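You operate a simulated robot arm through the tools that you are given. There is no shell and no other tool. Be economical: measure what you need, move in short steps, check, and stop when the job is done.

Carry out the task below with a simulated robot arm. There is one attempt and no reset: what you move stays moved.

Task
Take the green grease tin from the green bench and leave it on the brown trolley. Fetch the drain pan and set it on the roof of the white cabinet. Put the count cup on the deck by the long shaft away on the blue mat. Put the short post from the deck by the long shaft on the white wear tile there. Fetch the grease pot from the deck beside the belt roll and set it on the brown trolley. Put the soap pot on the deck beside the belt roll away on the shelf under the blue bench. Pull the parts drawer open. Do these in any order.

The check looks at the end state, three seconds after you hand in, the way a careful person would. Anything else that was tipped, shoved, dropped, spilled or broken makes it a failure.

Robot
A 6-joint arm with a two-finger parallel gripper on a trunk, on a base that drives. Base frame: it is fixed to the floor where the robot stands at the start and does not move with it; the origin is under the middle of the robot, x ahead of it, y to its left, z up. Units: m, degrees, N and s.
With the tool pointing down near the work surface it reaches from about 0.1 to 0.64 m from the robot's upright axis, wherever it stands. Its first joint turns from -166.0 to 166.0 degrees. Places, roughly: blue mat (25x26 cm) [-1.4, -6.22, 0.86]; brown trolley [-0.9, 1, 0.8]; count cup (8x8x5 cm) [-1.5, -0.9, 0.8]; drain pan (11x15x4 cm) [0.5, -2.1, 0.5]; grease pot [-3.25, -0.75, 0.75]; grease tin [0.5, 0, 0.75]; parts drawer [0.5, 0.1, 0.7]; roof of the white cabinet [-2, -3.8, 1.4]; shelf under the blue bench (147x24 cm) [0.6, -3.4, 0.44]; short post (4x4x13 cm) [-2.2, -0.9, 0.8]; soap pot [-3.75, -0.75, 0.75]; wear tile (9x9x2 cm) [-2.3, -0.8, 0.8]. Payload 4.1 kg.
The tool frame sits at the grasp point between the pads (the TCP): z along the fingers, y along the line on which they close. The tips reach 0.023 m beyond it. Largest opening 0.094 m; finger width 0.038, thickness 0.01; the body of the gripper, 0.054 by 0.096 m, starts 0.039 m behind the TCP.
Orientation is that of the tool frame in the base frame, as a unit quaternion [x, y, z, w]. With the fingers straight down and closing along the base's y, the tool's x points along the base's -x, its y along +y and its z along -z.

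Tools
- The arm moves only by the tool apply_moves. Its argument "moves" is a list of rows, each an object of numbers (a shift or turn left out is 0, a gripper value left out holds the last): "tx", "ty", "tz": the shift along the base's x, y, z in units of 250 mm (1.0 is 250 mm); "wx", "wy", "wz": the turn, a rotation vector about the base's x, y, z in units of 120 degrees (1.0 is 120 degrees); "claw": the finger opening in m, from 0 to 0.094. In form: [{"tx": .., "ty": .., "tz": .., "wx": .., "wy": .., "wz": .., "claw": ..}, ...]. A call has 1 to 8 rows; each row is the pose to reach, as a shift and turn from the pose commanded when the call began. A call with a number of a shift or a turn outside -1 to 1 is refused whole. Each row takes 0.2 s and may step no farther than 0.05 m and 8.6 degrees from the row before; otherwise, or with a gripper value out of range, the whole call is refused. Where a pose cannot be reached the arm comes as near as it can. A force on the tool above 40 N (or 10 N above the force at the start of the call, whichever is more), or a blocked arm, ends the call early, and 0.2 s more pass. Each finger travels about 0.045 m/s and halts on what it meets, pressing with about 29 N; the grip force reading is that of the motor and also rises with nothing between the fingers. The clock runs only during rows and for 0.2 s after the last one: add rows that repeat a pose to give the fingers time. It gives the time, the measured TCP pose, the force on the tool (base axes), the opening and the grip force at its end, in the units of the frame above (readings bear some noise), with the torque about the TCP (base axes, N m) and any sound that the robot's microphone picked up.
- Cameras (640 x 400 px; columns grow to the right, rows downward): "scene" is now at [-0.0166, 0.2209, 1.4199]; the picture's right is [0.79, -0.62, 0.00], its down [-0.52, -0.66, -0.55] and it looks along [0.34, 0.43, -0.83] (base axes); focal length 214 px, centre (320, 200). "wrist" rides on the gripper at [0.086, 0.016, -0.075] in the tool frame; the picture's right is [-0.18, 0.98, 0.00], its down [-0.58, -0.11, -0.81] and it looks along [-0.79, -0.15, 0.59] (tool axes); focal length 243 px, centre (320, 200). There is no depth. A picture from a camera that has moved, and an enlarged one, comes with that camera's place and axes in the base frame and with its lens.
- capture(camera): a new picture of that camera. The clock stands still meanwhile.
- slide_trunk(by): slides the trunk up (or, below 0, down) by that many m; the arm and the scene camera ride with it, the base frame stays. It gives what a move gives, with no picture.
- drive_base(legs): drives the robot by 1 to 6 legs, each [ahead, turn to the left] in m and degrees, along the robot's own axes; the way and the turn of a leg run together, so that a leg with both is an arc; at most 1.5 m and 180 degrees a leg. The arm and the cameras ride along, it lands a little off, and it stops where it bumps. It gives what a move gives.
- aim_head(pan, tilt): turns the head with the scene camera to pan (to the left, within 155 degrees either way) and tilt (down, from -29 to 69), counted from straight ahead of the robot. It gives what a move gives.
- inspect(camera, box): a new picture of the part [left, top, right, bottom] of that camera's present view, enlarged. The clock stands still meanwhile.
- job_done(): hands the job in; it is judged then, once.

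Go step by step. Nothing tells you exact positions but the pictures and the camera data: compare them with the known pose of the tool, close in by small moves and look again before you grip or let go. The budget is 196 turns and 182 pictures, counting those below and the enlarged ones. Unless the task says otherwise, let go and move clear before handing in.

The tools are called after ">>>" by a JSON object that holds its "name" and its "arguments". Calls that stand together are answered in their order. apply_moves: Moves the arm, as the interface text tells. Its arguments: {"type":"object","properties":{"moves":{"type":"array","items":{"type":"object","properties":{"tx":{"type":"number"},"ty":{"type":"number"},"tz":{"type":"number"},"wx":{"type":"number"},"wy":{"type":"number"},"wz":{"type":"number"},"claw":{"type":"number"}}}}},"required":["moves"]} The other tools are called the same way: slide_trunk (by) slides the trunk up or down; drive_base (legs) drives the base; aim_head (pan, tilt) turns the head that bears the scene camera; capture (camera) takes a picture; inspect (camera, box) takes an enlarged picture of a part of a camera's view; job_done () hands the job in.

At the start:

```text
clock: 0.0
eef_pos: [0.3285, 0.3545, 1.1033]
ee_rot: [0.0, 1.0, -0.001, 0.001]
ft_force: [0.8, 0.7, 0.4]
ft_torque: [0.03, -0.03, 0.05]
width: 0.0941
grip_force: 0.1
trunk travel left (down, up): [-0.4, 0.19]
robot x, y, heading: [-0.0008, 0.0003, 0.0]
head pan, tilt: [51.8, 56.5]
```

scene: 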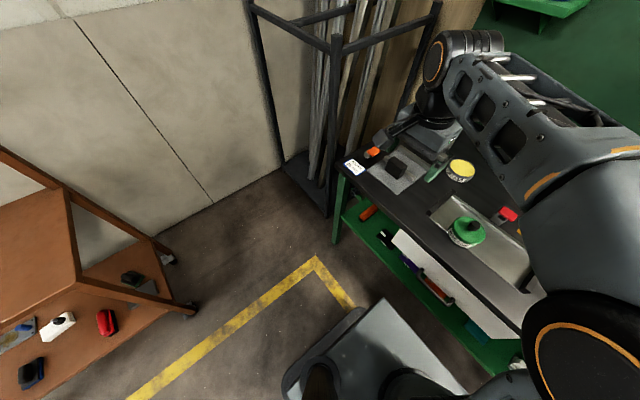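
wrist: 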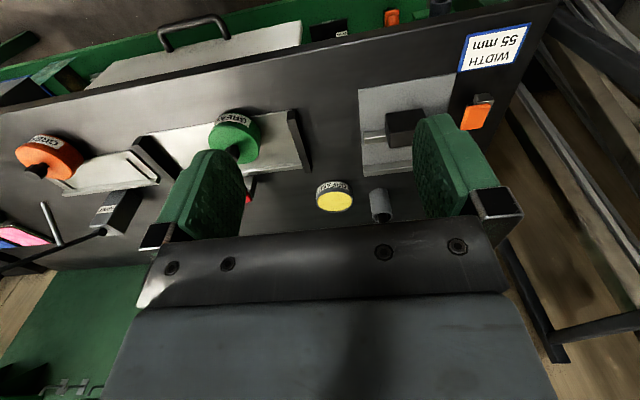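

I see the green bench ahead with a green-lidded tin and the drawer handle below. I'll look around to get a better view of the surroundings.

>>> {"name": "aim_head", "arguments": {"pan": 0, "tilt": 50}}

>>> {"name": "capture", "arguments": {"camera": "scene"}}

>>> {"name": "inspect", "arguments": {"camera": "wrist", "box": [0, 0, 400, 250]}}

```text
clock: 1.2
eef_pos: [0.3287, 0.3547, 1.1033]
ee_rot: [0.0, 1.0, 0.0, 0.0]
ft_force: [0.6, 0.1, 0.2]
ft_torque: [0.02, 0.01, 0.0]
width: 0.0938
grip_force: 0.0
trunk travel left (down, up): [-0.4, 0.19]
robot x, y, heading: [0.0018, -0.0008, 0.0]
head pan, tilt: [0.0, 50.0]
```

```text
179 pictures are left
camera scene: at [0.0169, 0.1656, 1.4282], right [0.0, -1.0, 0.0], down [-0.77, 0.0, -0.64], along [0.64, 0.0, -0.77], focal length 214 px, centre (320, 200)
```

scene: 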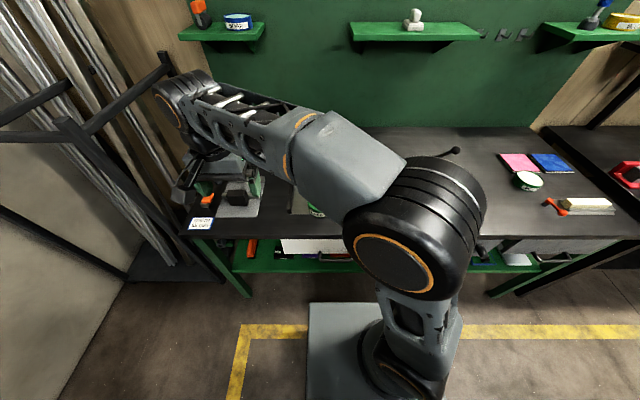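

```text
1.60 times, centred on (200, 125) of wrist
camera zoom: at [0.2411, 0.3697, 1.1793], right [0.18, 0.98, 0.0], down [0.58, -0.11, 0.81], along [0.79, -0.15, -0.59], focal length 388 px, centre (512, 320)
```

zoom: 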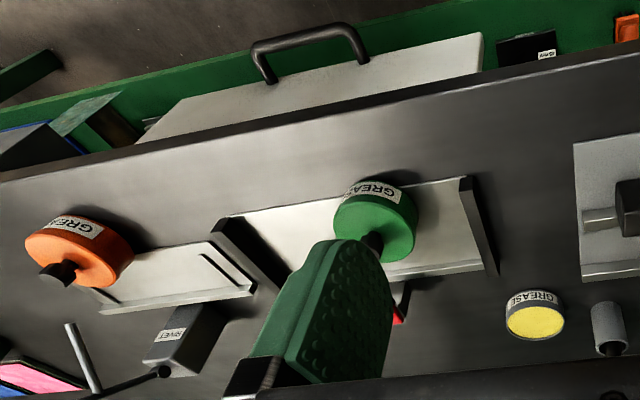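

The green-lidded tin appears around (0.52, 0.15). I'll move the gripper closer to look at it and at the drawer.

>>> {"name": "apply_moves", "arguments": {"moves": [{"ty": -0.19}, {"ty": -0.38}, {"ty": -0.57}, {"ty": -0.76}]}}

>>> {"name": "capture", "arguments": {"camera": "wrist"}}

>>> {"name": "aim_head", "arguments": {"pan": 35, "tilt": 50}}

>>> {"name": "capture", "arguments": {"camera": "scene"}}

```text
clock: 2.2
eef_pos: [0.3276, 0.1646, 1.1027]
ee_rot: [0.0, 1.0, 0.0, 0.0]
ft_force: [0.4, -0.7, 0.5]
ft_torque: [0.01, -0.03, 0.02]
width: 0.0942
grip_force: 0.1
trunk travel left (down, up): [-0.4, 0.19]
robot x, y, heading: [0.0021, -0.002, -0.1]
head pan, tilt: [0.0, 50.0]
```

```text
177 pictures are left
camera wrist: at [0.2416, 0.1799, 1.1782], right [0.18, 0.98, 0.0], down [0.58, -0.11, 0.81], along [0.79, -0.15, -0.59], focal length 243 px, centre (320, 200)
```

wrist: 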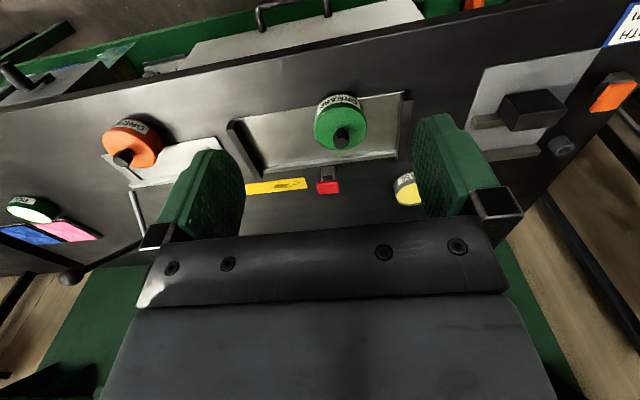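

```text
clock: 3.2
eef_pos: [0.3285, 0.1662, 1.103]
ee_rot: [-0.001, 1.0, 0.0, 0.0]
ft_force: [0.4, 0.3, -0.2]
ft_torque: [0.01, -0.01, -0.03]
width: 0.0941
grip_force: 0.1
trunk travel left (down, up): [-0.4, 0.19]
robot x, y, heading: [-0.0013, -0.0025, 0.2]
head pan, tilt: [35.0, 50.0]
```

```text
176 pictures are left
camera scene: at [0.003, 0.2096, 1.4282], right [0.57, -0.82, 0.0], down [-0.63, -0.44, -0.64], along [0.53, 0.37, -0.77], focal length 214 px, centre (320, 200)
```

scene: 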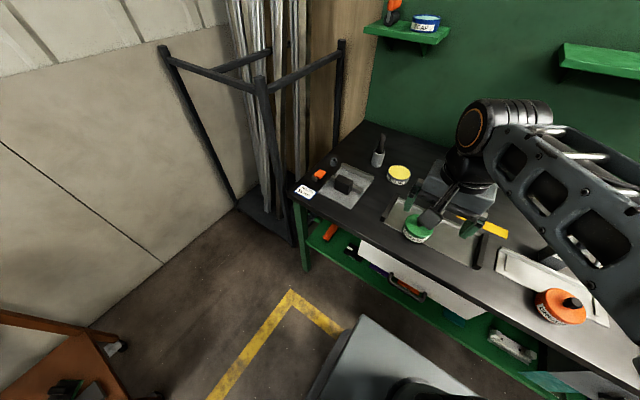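

>>> {"name": "inspect", "arguments": {"camera": "scene", "box": [340, 160, 600, 340]}}

>>> {"name": "inspect", "arguments": {"camera": "wrist", "box": [220, 0, 440, 200]}}

```text
2.22 times, centred on (470, 250) of scene
camera zoom: at [0.003, 0.2096, 1.4282], right [0.57, -0.82, 0.0], down [-0.63, -0.44, -0.64], along [0.53, 0.37, -0.77], focal length 477 px, centre (-13, 89)
```

zoom: 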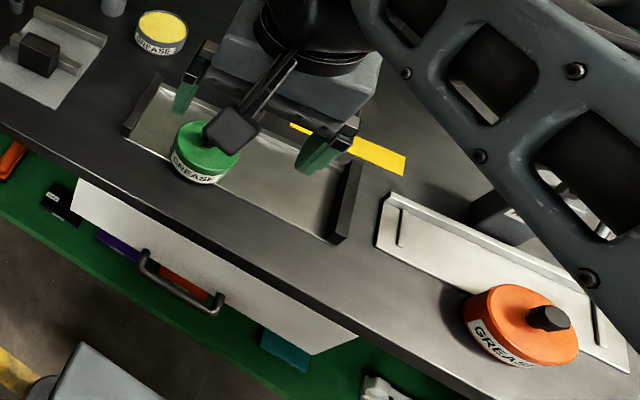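

```text
2.00 times, centred on (330, 100) of wrist
camera zoom: at [0.2417, 0.1807, 1.1783], right [0.18, 0.98, 0.0], down [0.58, -0.11, 0.81], along [0.79, -0.15, -0.59], focal length 485 px, centre (300, 400)
```

zoom: 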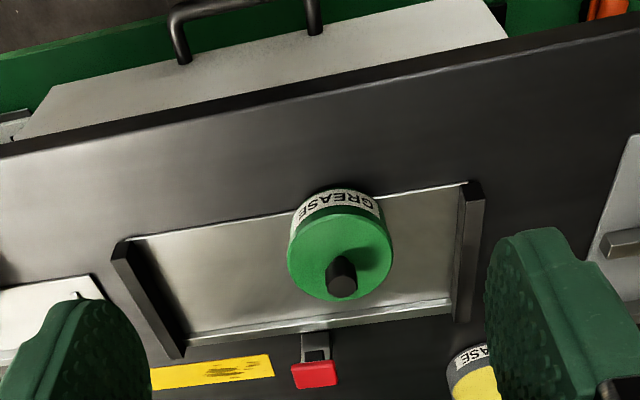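

The tin (about 10 cm wide, wider than the claw) has a knob at about (0.53, 0.164), lid top z≈0.80. I'll move above the knob and look.

>>> {"name": "apply_moves", "arguments": {"moves": [{"tx": 0.13, "tz": -0.12, "claw": 0.06}, {"tx": 0.26, "tz": -0.24}, {"tx": 0.4, "tz": -0.36}, {"tx": 0.53, "tz": -0.48}, {"tx": 0.66, "tz": -0.6}, {"tx": 0.8, "tz": -0.72}]}}

>>> {"name": "capture", "arguments": {"camera": "wrist"}}

>>> {"name": "capture", "arguments": {"camera": "scene"}}

```text
clock: 4.6
eef_pos: [0.528, 0.1627, 0.9219]
ee_rot: [0.0, 1.0, 0.001, 0.0]
ft_force: [0.3, 0.6, -0.3]
ft_torque: [-0.02, 0.0, 0.01]
width: 0.0601
grip_force: 0.0
trunk travel left (down, up): [-0.4, 0.19]
robot x, y, heading: [0.0005, 0.0001, 0.0]
head pan, tilt: [35.0, 50.0]
```

```text
173 pictures are left
camera wrist: at [0.4411, 0.1783, 0.9977], right [0.18, 0.98, 0.0], down [0.58, -0.11, 0.81], along [0.79, -0.15, -0.59], focal length 243 px, centre (320, 200)
```

wrist: 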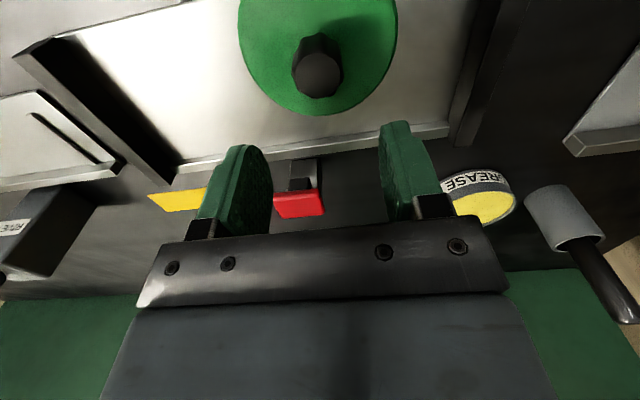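

```text
172 pictures are left
camera scene: at [0.003, 0.2096, 1.4283], right [0.57, -0.82, 0.0], down [-0.63, -0.44, -0.64], along [0.53, 0.37, -0.77], focal length 214 px, centre (320, 200)
```

scene: 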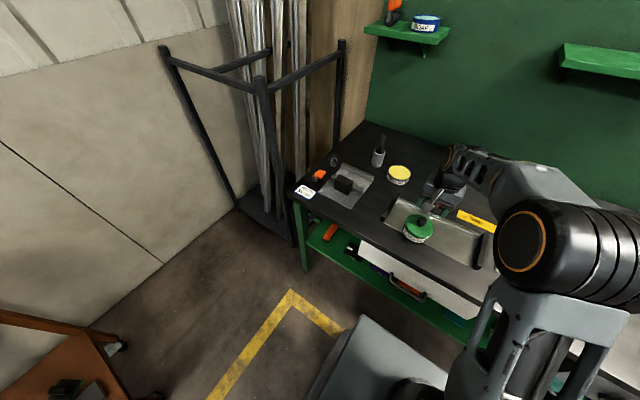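

>>> {"name": "inspect", "arguments": {"camera": "scene", "box": [380, 170, 480, 250]}}

```text
5.00 times, centred on (430, 210) of scene
camera zoom: at [0.003, 0.2096, 1.4283], right [0.57, -0.82, 0.0], down [-0.63, -0.44, -0.64], along [0.53, 0.37, -0.77], focal length 1072 px, centre (-230, 150)
```

zoom: 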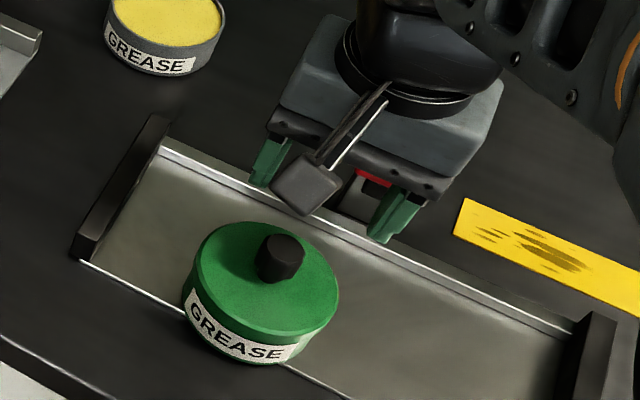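

>>> {"name": "apply_moves", "arguments": {"moves": [{"tx": -0.05, "tz": -0.08}, {"tx": -0.05, "tz": -0.16}]}}

>>> {"name": "capture", "arguments": {"camera": "wrist"}}

>>> {"name": "inspect", "arguments": {"camera": "scene", "box": [380, 170, 480, 250]}}

```text
clock: 5.2
eef_pos: [0.5144, 0.1636, 0.8829]
ee_rot: [0.0, 1.0, 0.0, 0.0]
ft_force: [0.3, 0.1, 0.0]
ft_torque: [0.01, -0.03, -0.03]
width: 0.06
grip_force: 0.0
trunk travel left (down, up): [-0.4, 0.19]
robot x, y, heading: [-0.001, 0.0027, 0.2]
head pan, tilt: [35.0, 50.0]
```

```text
170 pictures are left
camera wrist: at [0.4275, 0.1783, 0.9591], right [0.18, 0.98, 0.0], down [0.58, -0.11, 0.81], along [0.79, -0.15, -0.59], focal length 243 px, centre (320, 200)
```

wrist: 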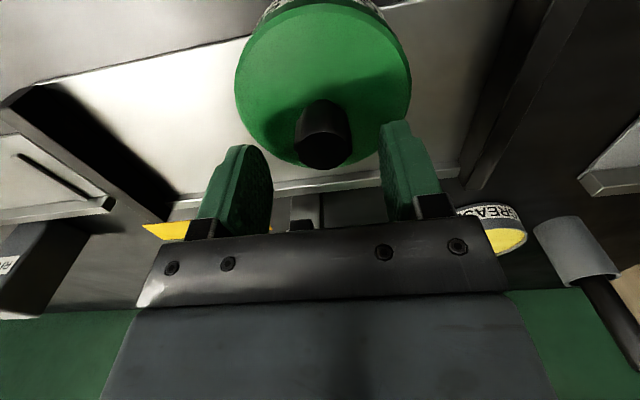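

```text
5.00 times, centred on (430, 210) of scene
camera zoom: at [0.0029, 0.2096, 1.4283], right [0.57, -0.82, 0.0], down [-0.63, -0.44, -0.64], along [0.53, 0.37, -0.77], focal length 1072 px, centre (-230, 150)
```

zoom: 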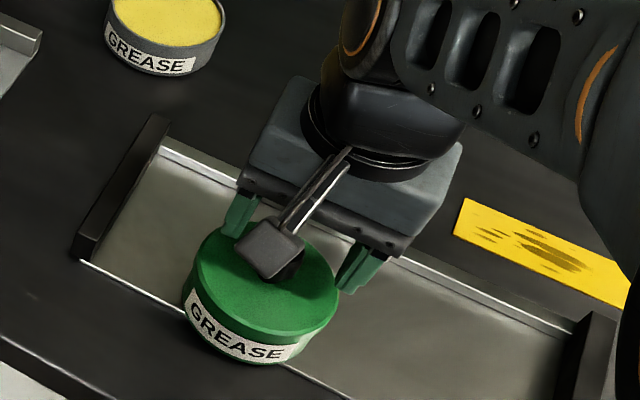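

>>> {"name": "apply_moves", "arguments": {"moves": [{"tx": -0.06, "ty": 0.008}, {"tx": -0.06, "ty": 0.008}]}}

>>> {"name": "capture", "arguments": {"camera": "wrist"}}

```text
clock: 5.8
eef_pos: [0.4993, 0.1656, 0.8831]
ee_rot: [0.0, 1.0, 0.0, 0.0]
ft_force: [-0.2, -0.7, 0.4]
ft_torque: [0.0, -0.02, 0.0]
width: 0.0602
grip_force: 0.0
trunk travel left (down, up): [-0.4, 0.19]
robot x, y, heading: [0.0014, 0.0, 0.2]
head pan, tilt: [35.0, 50.0]
```

```text
168 pictures are left
camera wrist: at [0.4118, 0.1807, 0.9594], right [0.18, 0.98, 0.0], down [0.58, -0.11, 0.81], along [0.79, -0.15, -0.59], focal length 243 px, centre (320, 200)
```

wrist: 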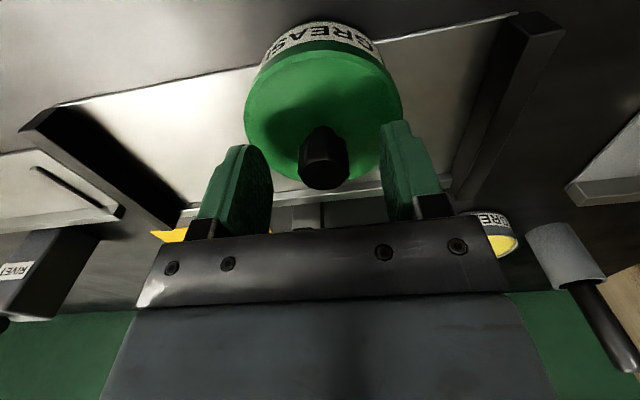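

>>> {"name": "apply_moves", "arguments": {"moves": [{"tz": -0.024}, {"tz": -0.044, "ty": 0.004}, {"tz": -0.044, "ty": 0.004, "claw": 0.0}, {"tz": -0.044, "ty": 0.004, "claw": 0.0}, {"tz": -0.044, "ty": 0.004, "claw": 0.0}, {"tz": -0.044, "ty": 0.004, "claw": 0.0}]}}

>>> {"name": "capture", "arguments": {"camera": "wrist"}}

```text
clock: 7.2
eef_pos: [0.499, 0.1668, 0.8735]
ee_rot: [0.0, 1.0, 0.001, 0.0]
ft_force: [-0.3, 0.5, -0.8]
ft_torque: [-0.01, 0.01, -0.03]
width: 0.0245
grip_force: 28.7
trunk travel left (down, up): [-0.4, 0.19]
robot x, y, heading: [0.0019, -0.0012, 0.2]
head pan, tilt: [35.0, 50.0]
heard: snap
```

```text
167 pictures are left
camera wrist: at [0.4127, 0.1826, 0.9485], right [0.18, 0.98, 0.0], down [0.58, -0.11, 0.81], along [0.79, -0.15, -0.59], focal length 243 px, centre (320, 200)
```

wrist: 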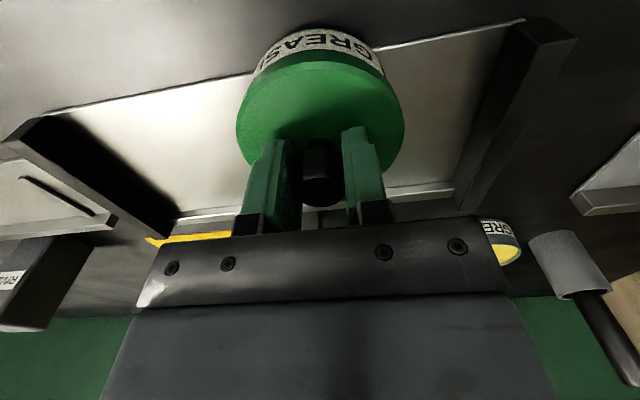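

>>> {"name": "apply_moves", "arguments": {"moves": [{"tz": 0.04}, {"tz": 0.08}, {"tz": 0.12}]}}

>>> {"name": "capture", "arguments": {"camera": "wrist"}}

>>> {"name": "inspect", "arguments": {"camera": "scene", "box": [360, 150, 520, 250]}}

```text
clock: 8.0
eef_pos: [0.4992, 0.1672, 0.9024]
ee_rot: [0.0, 1.0, 0.0, 0.001]
ft_force: [-0.9, -0.5, -0.2]
ft_torque: [-0.01, 0.03, 0.01]
width: 0.0241
grip_force: 29.1
trunk travel left (down, up): [-0.4, 0.19]
robot x, y, heading: [-0.0006, 0.0016, -0.1]
head pan, tilt: [35.0, 50.0]
```

```text
166 pictures are left
camera wrist: at [0.4128, 0.1824, 0.9782], right [0.18, 0.98, 0.0], down [0.58, -0.11, 0.81], along [0.79, -0.15, -0.59], focal length 243 px, centre (320, 200)
```

wrist: 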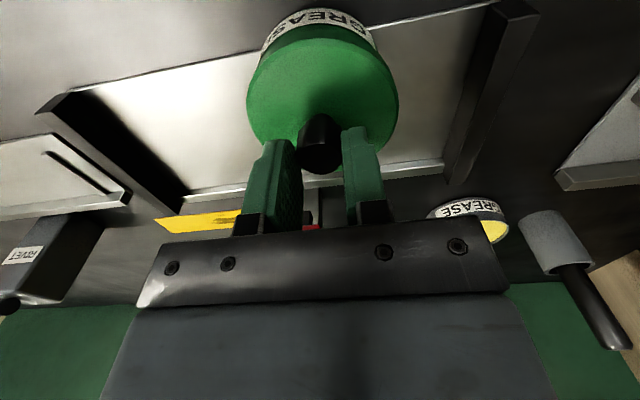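

```text
4.00 times, centred on (440, 200) of scene
camera zoom: at [0.003, 0.2096, 1.4282], right [0.57, -0.82, 0.0], down [-0.63, -0.44, -0.64], along [0.53, 0.37, -0.77], focal length 858 px, centre (-160, 200)
```

zoom: 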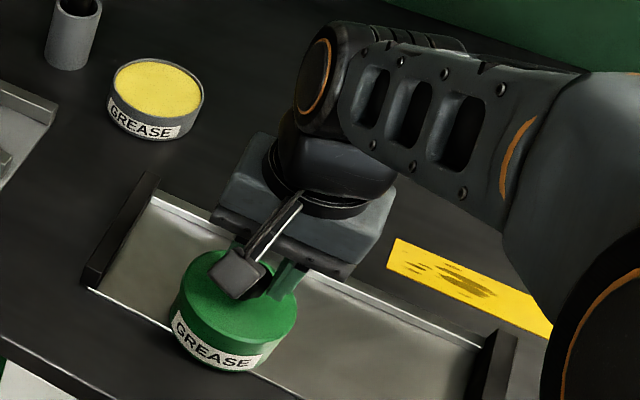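

>>> {"name": "inspect", "arguments": {"camera": "wrist", "box": [160, 0, 480, 240]}}

```text
1.67 times, centred on (320, 120) of wrist
camera zoom: at [0.4128, 0.1824, 0.9782], right [0.18, 0.98, 0.0], down [0.58, -0.11, 0.81], along [0.79, -0.15, -0.59], focal length 404 px, centre (320, 333)
```

zoom: 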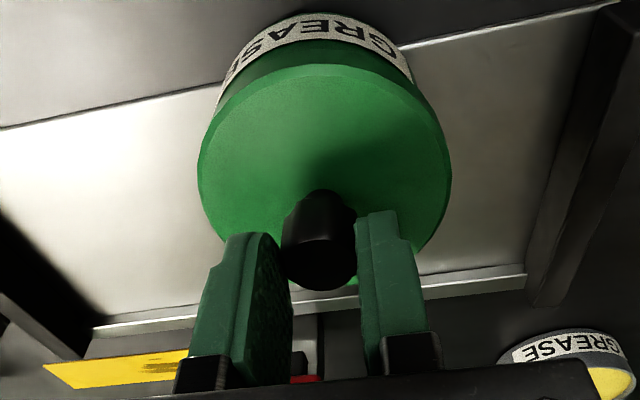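

>>> {"name": "apply_moves", "arguments": {"moves": [{"claw": 0.05}, {"tz": -0.07}, {"tz": -0.138}, {"tz": -0.138, "claw": 0.0}, {"tz": -0.138, "claw": 0.0}, {"tz": -0.138, "claw": 0.0}, {"tz": -0.138, "claw": 0.0}]}}

>>> {"name": "apply_moves", "arguments": {"moves": [{"tz": 0.01}, {"tz": 0.02}]}}

>>> {"name": "inspect", "arguments": {"camera": "wrist", "box": [160, 0, 480, 240]}}

```text
clock: 9.6
eef_pos: [0.5019, 0.1677, 0.8706]
ee_rot: [-0.001, 1.0, 0.001, 0.004]
ft_force: [-6.3, -2.1, 16.7]
ft_torque: [-0.42, 0.86, 0.0]
width: 0.0242
grip_force: 28.9
trunk travel left (down, up): [-0.4, 0.19]
robot x, y, heading: [-0.0009, 0.0018, 0.1]
head pan, tilt: [35.0, 50.0]
heard: snap
stopped in row 7: the force on the tool passed its limit at 41 N (the readings are from after the stop); the commanded pose is now the measured one
```

```text
clock: 10.2
eef_pos: [0.5024, 0.1679, 0.8731]
ee_rot: [0.0, 1.0, 0.002, 0.003]
ft_force: [1.0, -0.2, 0.3]
ft_torque: [-0.02, 0.0, 0.0]
width: 0.0242
grip_force: 29.1
trunk travel left (down, up): [-0.4, 0.19]
robot x, y, heading: [-0.0029, 0.0002, -0.2]
head pan, tilt: [35.0, 50.0]
heard: snap
```

```text
1.67 times, centred on (320, 120) of wrist
camera zoom: at [0.415, 0.1827, 0.9495], right [0.18, 0.98, 0.0], down [0.58, -0.11, 0.81], along [0.8, -0.15, -0.59], focal length 404 px, centre (320, 333)
```

zoom: 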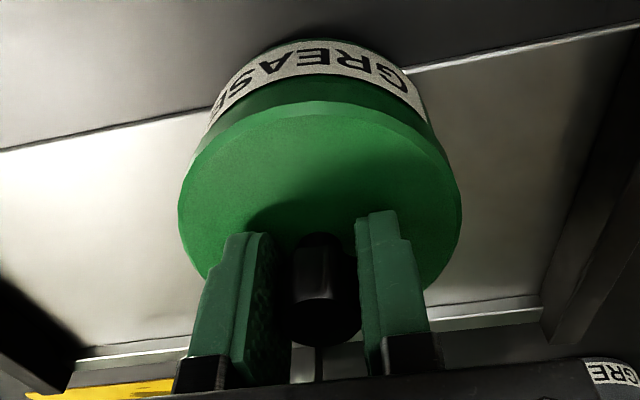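

>>> {"name": "apply_moves", "arguments": {"moves": [{"tz": 0.02}]}}

>>> {"name": "apply_moves", "arguments": {"moves": [{"tz": 0.02}]}}

>>> {"name": "inspect", "arguments": {"camera": "wrist", "box": [160, 0, 480, 240]}}

>>> {"name": "inspect", "arguments": {"camera": "scene", "box": [380, 170, 480, 250]}}

```text
clock: 10.6
eef_pos: [0.5028, 0.1683, 0.8794]
ee_rot: [0.001, 1.0, 0.001, 0.004]
ft_force: [0.5, -0.3, -0.6]
ft_torque: [0.01, 0.02, -0.02]
width: 0.0245
grip_force: 29.0
trunk travel left (down, up): [-0.4, 0.19]
robot x, y, heading: [0.0019, -0.0009, 0.2]
head pan, tilt: [35.0, 50.0]
```

```text
clock: 11.0
eef_pos: [0.5023, 0.1681, 0.885]
ee_rot: [0.0, 1.0, 0.001, 0.003]
ft_force: [0.3, 0.2, -0.2]
ft_torque: [0.02, -0.03, 0.02]
width: 0.0242
grip_force: 28.8
trunk travel left (down, up): [-0.4, 0.19]
robot x, y, heading: [0.0016, -0.0047, 0.2]
head pan, tilt: [35.0, 50.0]
```

```text
1.67 times, centred on (320, 120) of wrist
camera zoom: at [0.4149, 0.1822, 0.9604], right [0.18, 0.98, 0.0], down [0.58, -0.11, 0.81], along [0.8, -0.15, -0.59], focal length 404 px, centre (320, 333)
```

zoom: 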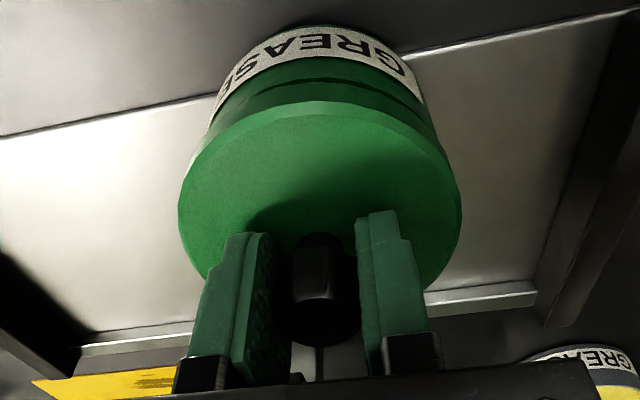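

```text
5.00 times, centred on (430, 210) of scene
camera zoom: at [0.0031, 0.2096, 1.4282], right [0.57, -0.82, 0.0], down [-0.63, -0.44, -0.64], along [0.53, 0.37, -0.77], focal length 1072 px, centre (-230, 150)
```

zoom: 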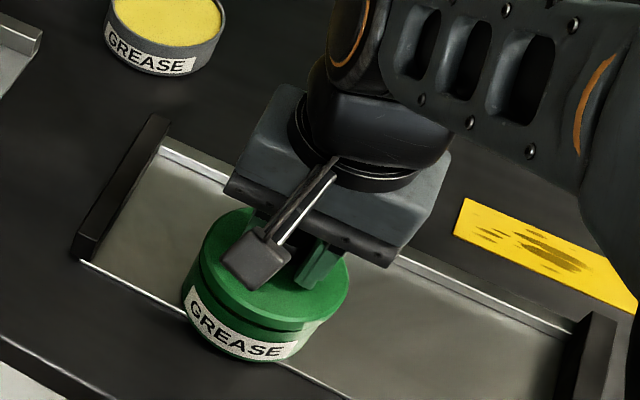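

The lid is popping off: the knob only lifts the lid. I'll lift it clear to see the body, which I'll need to measure and grip properly.

>>> {"name": "apply_moves", "arguments": {"moves": [{"tz": 0.1}, {"tz": 0.2}, {"tz": 0.3}]}}

>>> {"name": "capture", "arguments": {"camera": "wrist"}}

>>> {"name": "inspect", "arguments": {"camera": "scene", "box": [380, 170, 480, 250]}}

```text
clock: 11.8
eef_pos: [0.5013, 0.1692, 0.9604]
ee_rot: [0.0, 1.0, 0.001, 0.003]
ft_force: [-0.4, 0.5, -0.7]
ft_torque: [0.02, -0.01, -0.03]
width: 0.0244
grip_force: 28.8
trunk travel left (down, up): [-0.4, 0.19]
robot x, y, heading: [0.0014, -0.0026, 0.2]
head pan, tilt: [35.0, 50.0]
```

```text
160 pictures are left
camera wrist: at [0.4144, 0.1837, 1.0358], right [0.18, 0.98, 0.0], down [0.58, -0.11, 0.81], along [0.8, -0.15, -0.59], focal length 243 px, centre (320, 200)
```

wrist: 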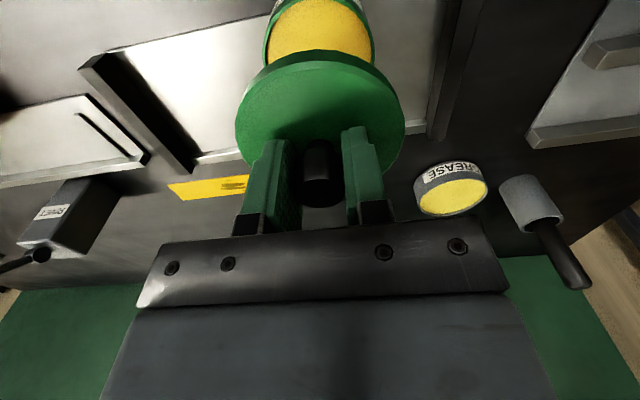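

```text
5.00 times, centred on (430, 210) of scene
camera zoom: at [0.003, 0.2096, 1.4282], right [0.57, -0.82, 0.0], down [-0.63, -0.44, -0.64], along [0.53, 0.37, -0.77], focal length 1072 px, centre (-230, 150)
```

zoom: 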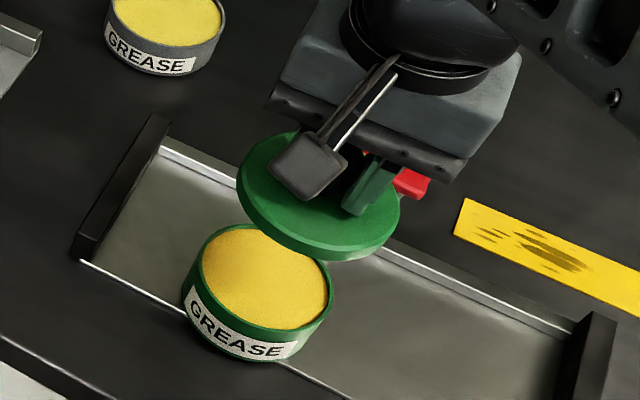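

The body is an open green tin of about the same diameter as its lid (≈9 cm). I'll press the lid back on, then grip the tin around its body instead.

>>> {"name": "apply_moves", "arguments": {"moves": [{"tx": 0.004, "ty": -0.004, "tz": -0.15}, {"tx": 0.004, "ty": -0.004, "tz": -0.27}, {"tx": 0.004, "ty": -0.004, "tz": -0.31}, {"tx": 0.004, "ty": -0.004, "tz": -0.34}, {"tx": 0.004, "ty": -0.004, "tz": -0.36}, {"tx": 0.004, "ty": -0.004, "tz": -0.37}]}}

>>> {"name": "inspect", "arguments": {"camera": "scene", "box": [380, 170, 480, 250]}}

```text
clock: 13.2
eef_pos: [0.5032, 0.1675, 0.8713]
ee_rot: [-0.001, 1.0, 0.003, 0.006]
ft_force: [0.4, 5.3, 27.6]
ft_torque: [-0.46, 0.73, -0.05]
width: 0.0244
grip_force: 28.9
trunk travel left (down, up): [-0.4, 0.19]
robot x, y, heading: [-0.0025, 0.0035, 0.2]
head pan, tilt: [35.0, 50.0]
heard: snap
```

```text
5.00 times, centred on (430, 210) of scene
camera zoom: at [0.001, 0.2095, 1.4289], right [0.57, -0.82, 0.0], down [-0.63, -0.44, -0.64], along [0.53, 0.37, -0.77], focal length 1072 px, centre (-230, 150)
```

zoom: 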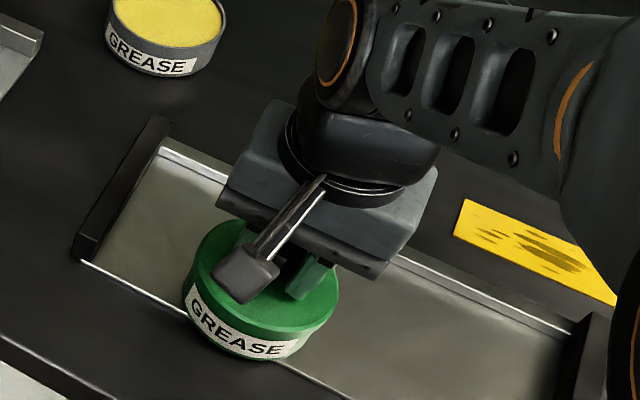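

>>> {"name": "apply_moves", "arguments": {"moves": [{"claw": 0.06}, {"claw": 0.06}, {"tz": 0.1, "claw": 0.06}, {"tz": 0.2, "claw": 0.094}, {"tz": 0.3, "claw": 0.094}, {"tz": 0.4, "claw": 0.094}]}}

>>> {"name": "inspect", "arguments": {"camera": "wrist", "box": [160, 0, 480, 200]}}

>>> {"name": "inspect", "arguments": {"camera": "scene", "box": [380, 170, 480, 250]}}

```text
clock: 13.7
eef_pos: [0.5033, 0.1731, 0.8727]
ee_rot: [-0.001, 1.0, 0.005, 0.009]
ft_force: [0.0, 6.7, 14.2]
ft_torque: [-0.18, 0.23, -0.1]
width: 0.0565
grip_force: 0.1
trunk travel left (down, up): [-0.4, 0.19]
robot x, y, heading: [-0.0011, -0.002, 0.3]
head pan, tilt: [35.0, 50.0]
stopped in row 2: the force on the tool passed its limit at 42 N (the readings are from after the stop); the commanded pose is now the measured one
```

```text
2.00 times, centred on (320, 100) of wrist
camera zoom: at [0.4156, 0.1855, 0.9463], right [0.18, 0.98, 0.01], down [0.57, -0.11, 0.82], along [0.8, -0.14, -0.58], focal length 485 px, centre (320, 400)
```

zoom: 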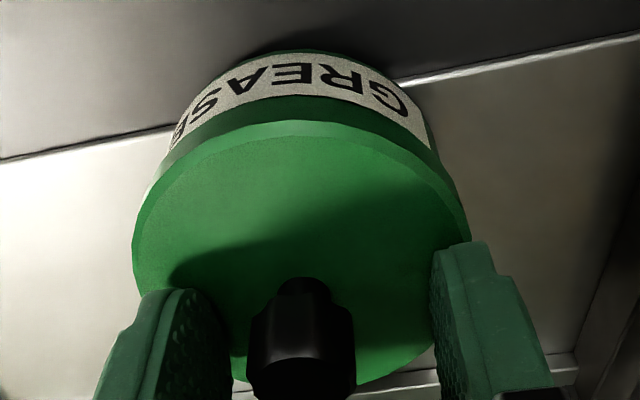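

```text
5.00 times, centred on (430, 210) of scene
camera zoom: at [0.0011, 0.2102, 1.4279], right [0.58, -0.82, 0.0], down [-0.63, -0.44, -0.64], along [0.53, 0.37, -0.77], focal length 1072 px, centre (-230, 150)
```

zoom: 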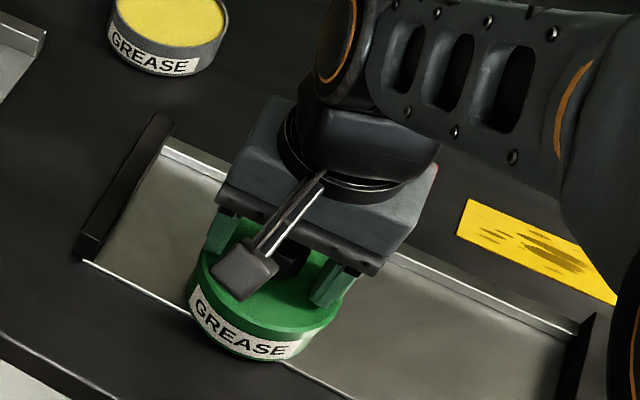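

>>> {"name": "apply_moves", "arguments": {"moves": [{"tz": 0.08}, {"tz": 0.16}, {"tz": 0.24}, {"tz": 0.3, "claw": 0.094}, {"tz": 0.3}]}}

>>> {"name": "capture", "arguments": {"camera": "wrist"}}

>>> {"name": "inspect", "arguments": {"camera": "scene", "box": [380, 170, 480, 250]}}

```text
clock: 14.8
eef_pos: [0.5036, 0.1709, 0.9457]
ee_rot: [-0.001, 1.0, 0.004, 0.007]
ft_force: [0.0, 0.3, -0.3]
ft_torque: [-0.03, -0.01, 0.03]
width: 0.0939
grip_force: 0.1
trunk travel left (down, up): [-0.4, 0.19]
robot x, y, heading: [-0.001, 0.0057, 0.0]
head pan, tilt: [35.0, 50.0]
```

```text
155 pictures are left
camera wrist: at [0.4158, 0.1849, 1.0206], right [0.18, 0.98, 0.01], down [0.57, -0.11, 0.81], along [0.8, -0.14, -0.58], focal length 243 px, centre (320, 200)
```

wrist: 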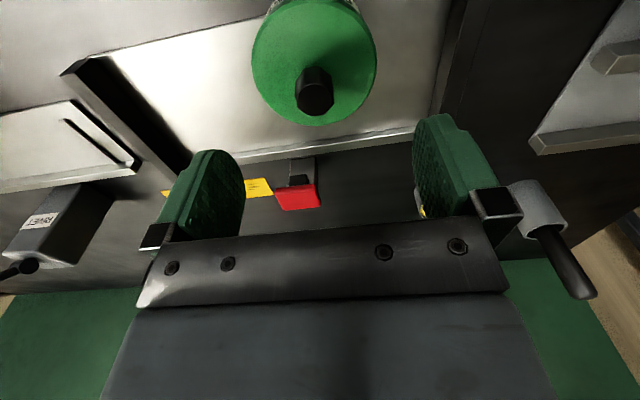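

```text
5.00 times, centred on (430, 210) of scene
camera zoom: at [0.0027, 0.2096, 1.4282], right [0.57, -0.82, 0.0], down [-0.63, -0.44, -0.64], along [0.53, 0.37, -0.77], focal length 1072 px, centre (-230, 150)
```

zoom: 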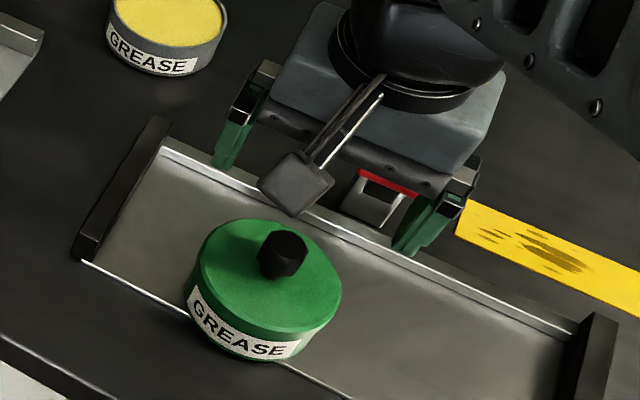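

Lid is back on; the tin measures about 8.8 cm, so it fits between the open fingers. I'll square up the tool and measure the tin's centre.

>>> {"name": "apply_moves", "arguments": {"moves": [{"wx": -0.0038, "wy": 0.0067, "tx": -0.06, "claw": 0.094}, {"wx": -0.0038, "wy": 0.0067, "tx": -0.06}]}}

>>> {"name": "inspect", "arguments": {"camera": "wrist", "box": [220, 0, 420, 160]}}

```text
clock: 15.4
eef_pos: [0.4885, 0.1702, 0.9449]
ee_rot: [-0.001, 1.0, -0.001, 0.001]
ft_force: [-0.6, -0.1, 0.6]
ft_torque: [0.02, -0.01, 0.01]
width: 0.0941
grip_force: 0.1
trunk travel left (down, up): [-0.4, 0.19]
robot x, y, heading: [-0.0001, 0.0014, 0.3]
head pan, tilt: [35.0, 50.0]
```

```text
2.50 times, centred on (320, 80) of wrist
camera zoom: at [0.4015, 0.1855, 1.0213], right [0.18, 0.98, 0.0], down [0.58, -0.11, 0.81], along [0.79, -0.15, -0.59], focal length 606 px, centre (320, 500)
```

zoom: 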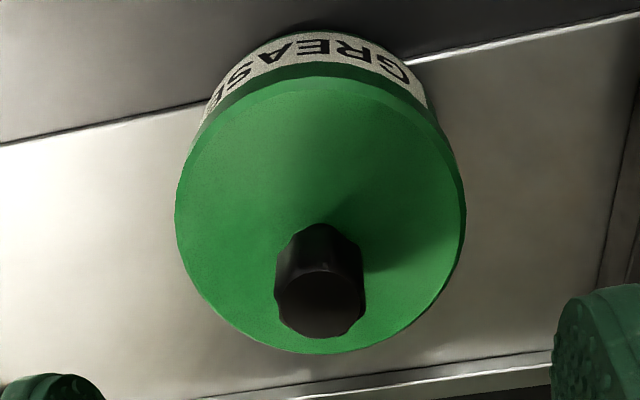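

>>> {"name": "apply_moves", "arguments": {"moves": [{"tx": 0.058, "ty": -0.009}, {"tx": 0.058, "ty": -0.009, "tz": -0.15}, {"tx": 0.058, "ty": -0.009, "tz": -0.27}]}}

>>> {"name": "capture", "arguments": {"camera": "wrist"}}

```text
clock: 16.2
eef_pos: [0.5023, 0.1666, 0.8772]
ee_rot: [-0.001, 1.0, -0.001, 0.0]
ft_force: [0.2, 0.2, -0.2]
ft_torque: [0.01, 0.01, 0.01]
width: 0.094
grip_force: 0.0
trunk travel left (down, up): [-0.4, 0.19]
robot x, y, heading: [-0.002, 0.0009, -0.1]
head pan, tilt: [35.0, 50.0]
```

```text
152 pictures are left
camera wrist: at [0.4164, 0.1823, 0.9524], right [0.18, 0.98, 0.0], down [0.58, -0.11, 0.81], along [0.79, -0.15, -0.59], focal length 243 px, centre (320, 200)
```

wrist: 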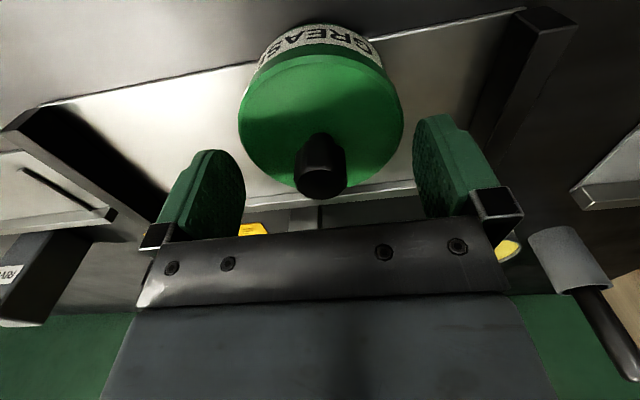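

>>> {"name": "apply_moves", "arguments": {"moves": [{"ty": 0.003, "tz": -0.04}, {"ty": 0.003, "tz": -0.08}, {"ty": 0.003, "tz": -0.118}]}}

>>> {"name": "capture", "arguments": {"camera": "wrist"}}

>>> {"name": "inspect", "arguments": {"camera": "scene", "box": [380, 170, 480, 250]}}

```text
clock: 17.1
eef_pos: [0.5046, 0.1675, 0.8486]
ee_rot: [-0.001, 1.0, -0.001, 0.0]
ft_force: [0.1, 0.0, -0.2]
ft_torque: [-0.01, -0.02, 0.01]
width: 0.0938
grip_force: 0.0
trunk travel left (down, up): [-0.4, 0.19]
robot x, y, heading: [-0.0031, 0.0038, -0.0]
head pan, tilt: [35.0, 50.0]
```

```text
151 pictures are left
camera wrist: at [0.4165, 0.1825, 0.9248], right [0.18, 0.98, 0.0], down [0.58, -0.11, 0.81], along [0.79, -0.15, -0.59], focal length 243 px, centre (320, 200)
```

wrist: 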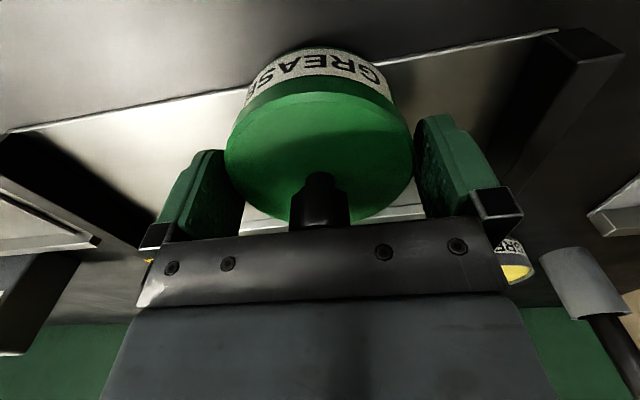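

```text
5.00 times, centred on (430, 210) of scene
camera zoom: at [0.0027, 0.2096, 1.4283], right [0.57, -0.82, 0.0], down [-0.63, -0.44, -0.64], along [0.53, 0.37, -0.77], focal length 1072 px, centre (-230, 150)
```

zoom: 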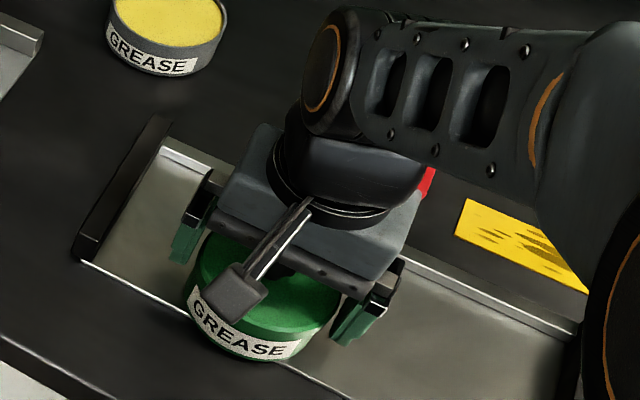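

>>> {"name": "apply_moves", "arguments": {"moves": [{"tz": -0.012}, {"tz": -0.012, "claw": 0.07}, {"tz": -0.012, "claw": 0.07}, {"tz": -0.012, "claw": 0.07}]}}

>>> {"name": "apply_moves", "arguments": {"moves": [{"tz": 0.02}, {"tz": 0.04}, {"tz": 0.06}]}}

>>> {"name": "capture", "arguments": {"camera": "wrist"}}

>>> {"name": "inspect", "arguments": {"camera": "scene", "box": [380, 170, 480, 250]}}

```text
clock: 18.1
eef_pos: [0.5034, 0.1682, 0.8443]
ee_rot: [0.001, 1.0, -0.001, -0.001]
ft_force: [0.1, 0.0, 0.7]
ft_torque: [-0.04, -0.01, 0.02]
width: 0.0855
grip_force: 29.1
trunk travel left (down, up): [-0.4, 0.19]
robot x, y, heading: [0.0003, -0.0034, 0.2]
head pan, tilt: [35.0, 50.0]
heard: snap
```

```text
clock: 18.9
eef_pos: [0.5034, 0.1675, 0.8615]
ee_rot: [0.0, 1.0, -0.001, -0.001]
ft_force: [-0.1, -0.6, -1.4]
ft_torque: [0.0, 0.01, -0.01]
width: 0.0851
grip_force: 28.9
trunk travel left (down, up): [-0.4, 0.19]
robot x, y, heading: [-0.0004, -0.0001, 0.0]
head pan, tilt: [35.0, 50.0]
```

```text
149 pictures are left
camera wrist: at [0.4169, 0.1824, 0.9368], right [0.18, 0.98, 0.0], down [0.58, -0.11, 0.81], along [0.79, -0.15, -0.59], focal length 243 px, centre (320, 200)
```

wrist: 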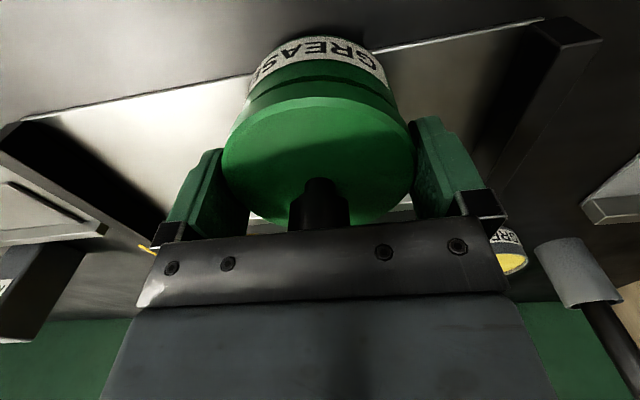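

```text
5.00 times, centred on (430, 210) of scene
camera zoom: at [0.0028, 0.2096, 1.4282], right [0.57, -0.82, 0.0], down [-0.63, -0.44, -0.64], along [0.53, 0.37, -0.77], focal length 1072 px, centre (-230, 150)
```

zoom: 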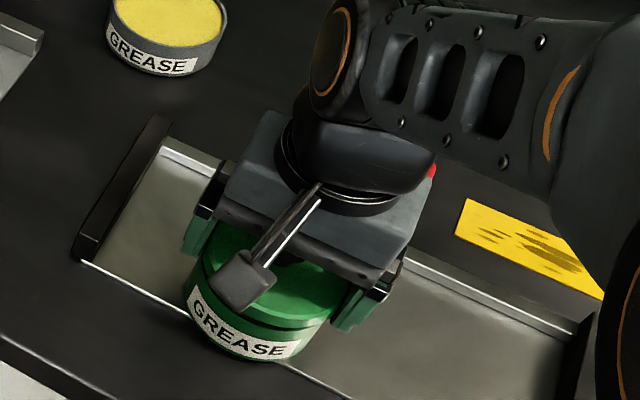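

The lid pops off whichever way it is gripped, and the body side under it is too low to hold. So I'll carry lid and body separately and re-cap on the trolley; first set it back and re-grip the lid by its knob.

>>> {"name": "apply_moves", "arguments": {"moves": [{"tz": -0.03}, {"tz": -0.06}, {"tz": -0.06, "claw": 0.094}, {"tz": -0.06, "claw": 0.094}, {"tz": 0.06}, {"tz": 0.16, "claw": 0.06}, {"tz": 0.16, "claw": 0.06}]}}

>>> {"name": "apply_moves", "arguments": {"moves": [{"tz": -0.03, "claw": 0.05}, {"tz": -0.04, "claw": 0.0}, {"tz": -0.04}, {"tz": -0.04}, {"tz": -0.04}]}}

>>> {"name": "apply_moves", "arguments": {"moves": [{"tz": 0.05}, {"tz": 0.1}, {"tz": 0.25}, {"tz": 0.4}]}}

>>> {"name": "capture", "arguments": {"camera": "wrist"}}

>>> {"name": "inspect", "arguments": {"camera": "scene", "box": [380, 170, 480, 250]}}

```text
clock: 20.4
eef_pos: [0.5057, 0.1668, 0.8999]
ee_rot: [-0.001, 1.0, 0.0, 0.0]
ft_force: [0.4, 0.1, 0.1]
ft_torque: [0.03, 0.02, 0.0]
width: 0.0598
grip_force: 0.0
trunk travel left (down, up): [-0.4, 0.19]
robot x, y, heading: [0.0031, 0.0012, 0.1]
head pan, tilt: [35.0, 50.0]
```

```text
clock: 21.6
eef_pos: [0.505, 0.1678, 0.8913]
ee_rot: [0.0, 1.0, -0.001, 0.001]
ft_force: [1.5, -0.6, 5.7]
ft_torque: [0.14, -0.05, 0.1]
width: 0.0234
grip_force: 28.5
trunk travel left (down, up): [-0.4, 0.19]
robot x, y, heading: [-0.0007, 0.0024, 0.4]
head pan, tilt: [35.0, 50.0]
heard: snap
```

```text
clock: 22.6
eef_pos: [0.504, 0.1677, 0.9922]
ee_rot: [-0.001, 1.0, -0.001, 0.0]
ft_force: [0.2, 0.0, -0.1]
ft_torque: [-0.04, 0.0, -0.02]
width: 0.0237
grip_force: 28.7
trunk travel left (down, up): [-0.4, 0.19]
robot x, y, heading: [-0.0046, -0.0015, 0.1]
head pan, tilt: [35.0, 50.0]
heard: snap
```

```text
147 pictures are left
camera wrist: at [0.4178, 0.182, 1.0679], right [0.18, 0.98, 0.0], down [0.58, -0.11, 0.81], along [0.79, -0.15, -0.59], focal length 243 px, centre (320, 200)
```

wrist: 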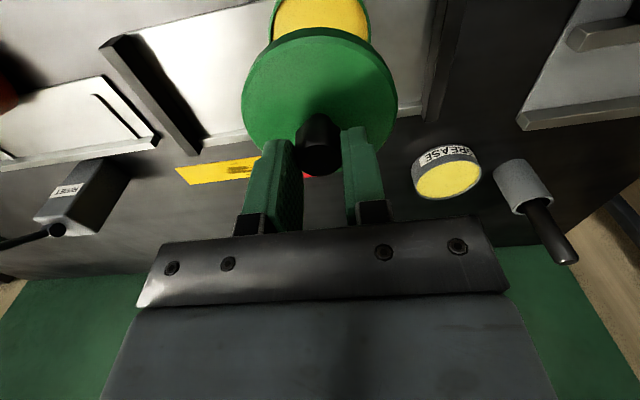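

```text
5.00 times, centred on (430, 210) of scene
camera zoom: at [0.0026, 0.2096, 1.4282], right [0.57, -0.82, 0.0], down [-0.63, -0.44, -0.64], along [0.53, 0.37, -0.77], focal length 1072 px, centre (-230, 150)
```

zoom: 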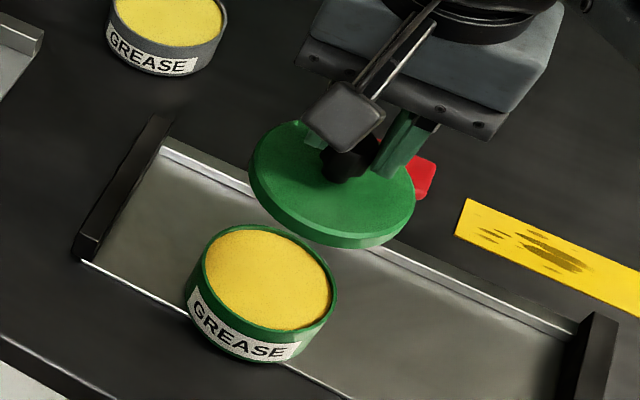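

Now I hold the lid by its knob. I'll look at the trolley and the route.

>>> {"name": "aim_head", "arguments": {"pan": 125, "tilt": 35}}

>>> {"name": "capture", "arguments": {"camera": "scene"}}

```text
clock: 24.3
eef_pos: [0.5039, 0.1669, 0.9905]
ee_rot: [0.0, 1.0, -0.001, 0.0]
ft_force: [-0.8, -0.2, 0.3]
ft_torque: [-0.02, -0.01, -0.02]
width: 0.0233
grip_force: 29.5
trunk travel left (down, up): [-0.4, 0.19]
robot x, y, heading: [-0.0019, -0.0025, 0.1]
head pan, tilt: [125.0, 35.0]
```

```text
145 pictures are left
camera scene: at [-0.1108, 0.2375, 1.45], right [0.82, 0.57, 0.0], down [0.33, -0.47, -0.82], along [-0.47, 0.67, -0.57], focal length 214 px, centre (320, 200)
```

scene: 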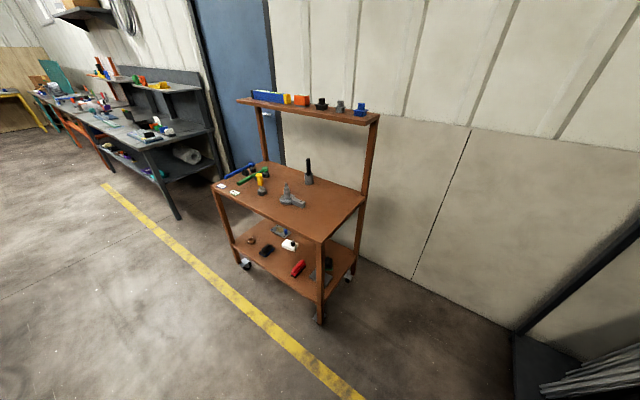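

The trolley top spans about x −1.27…−0.48, y 0.76…1.2, free on its right-front part. I'll back up, turn left and drive up to it.

>>> {"name": "drive_base", "arguments": {"legs": [[-0.45, 0], [0, 90], [0.33, 0]]}}

>>> {"name": "aim_head", "arguments": {"pan": 20, "tilt": 50}}

>>> {"name": "capture", "arguments": {"camera": "scene"}}

>>> {"name": "capture", "arguments": {"camera": "wrist"}}

```text
clock: 32.6
eef_pos: [-0.6188, 0.8351, 0.9914]
ee_rot: [-0.706, 0.709, 0.0, 0.0]
ft_force: [-0.6, 0.0, -1.2]
ft_torque: [0.01, -0.03, 0.0]
width: 0.0236
grip_force: 29.3
trunk travel left (down, up): [-0.4, 0.19]
robot x, y, heading: [-0.4538, 0.3303, 89.9]
head pan, tilt: [125.0, 35.0]
```

```text
clock: 34.5
eef_pos: [-0.6188, 0.8353, 0.9906]
ee_rot: [-0.705, 0.709, -0.001, 0.0]
ft_force: [0.0, -1.0, -1.0]
ft_torque: [0.02, -0.04, 0.0]
width: 0.0235
grip_force: 29.1
trunk travel left (down, up): [-0.4, 0.19]
robot x, y, heading: [-0.4595, 0.3299, 89.7]
head pan, tilt: [20.0, 50.0]
```

```text
144 pictures are left
camera scene: at [-0.6487, 0.3416, 1.4283], right [0.94, 0.34, 0.0], down [0.26, -0.72, -0.64], along [-0.22, 0.61, -0.77], focal length 214 px, centre (320, 200)
```

scene: 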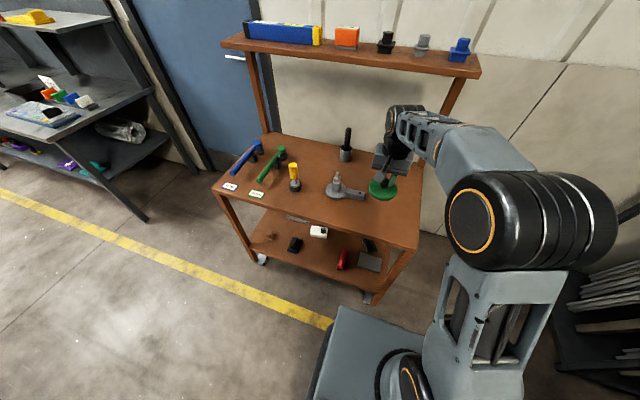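

```text
143 pictures are left
camera wrist: at [-0.6359, 0.7477, 1.0675], right [-0.98, 0.19, 0.0], down [0.11, 0.58, 0.81], along [0.15, 0.79, -0.59], focal length 243 px, centre (320, 200)
```

wrist: 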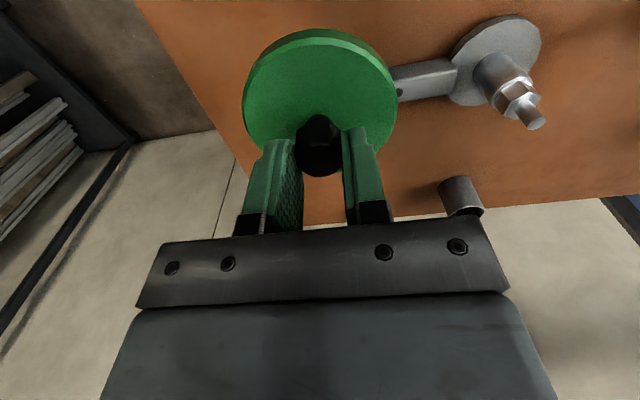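

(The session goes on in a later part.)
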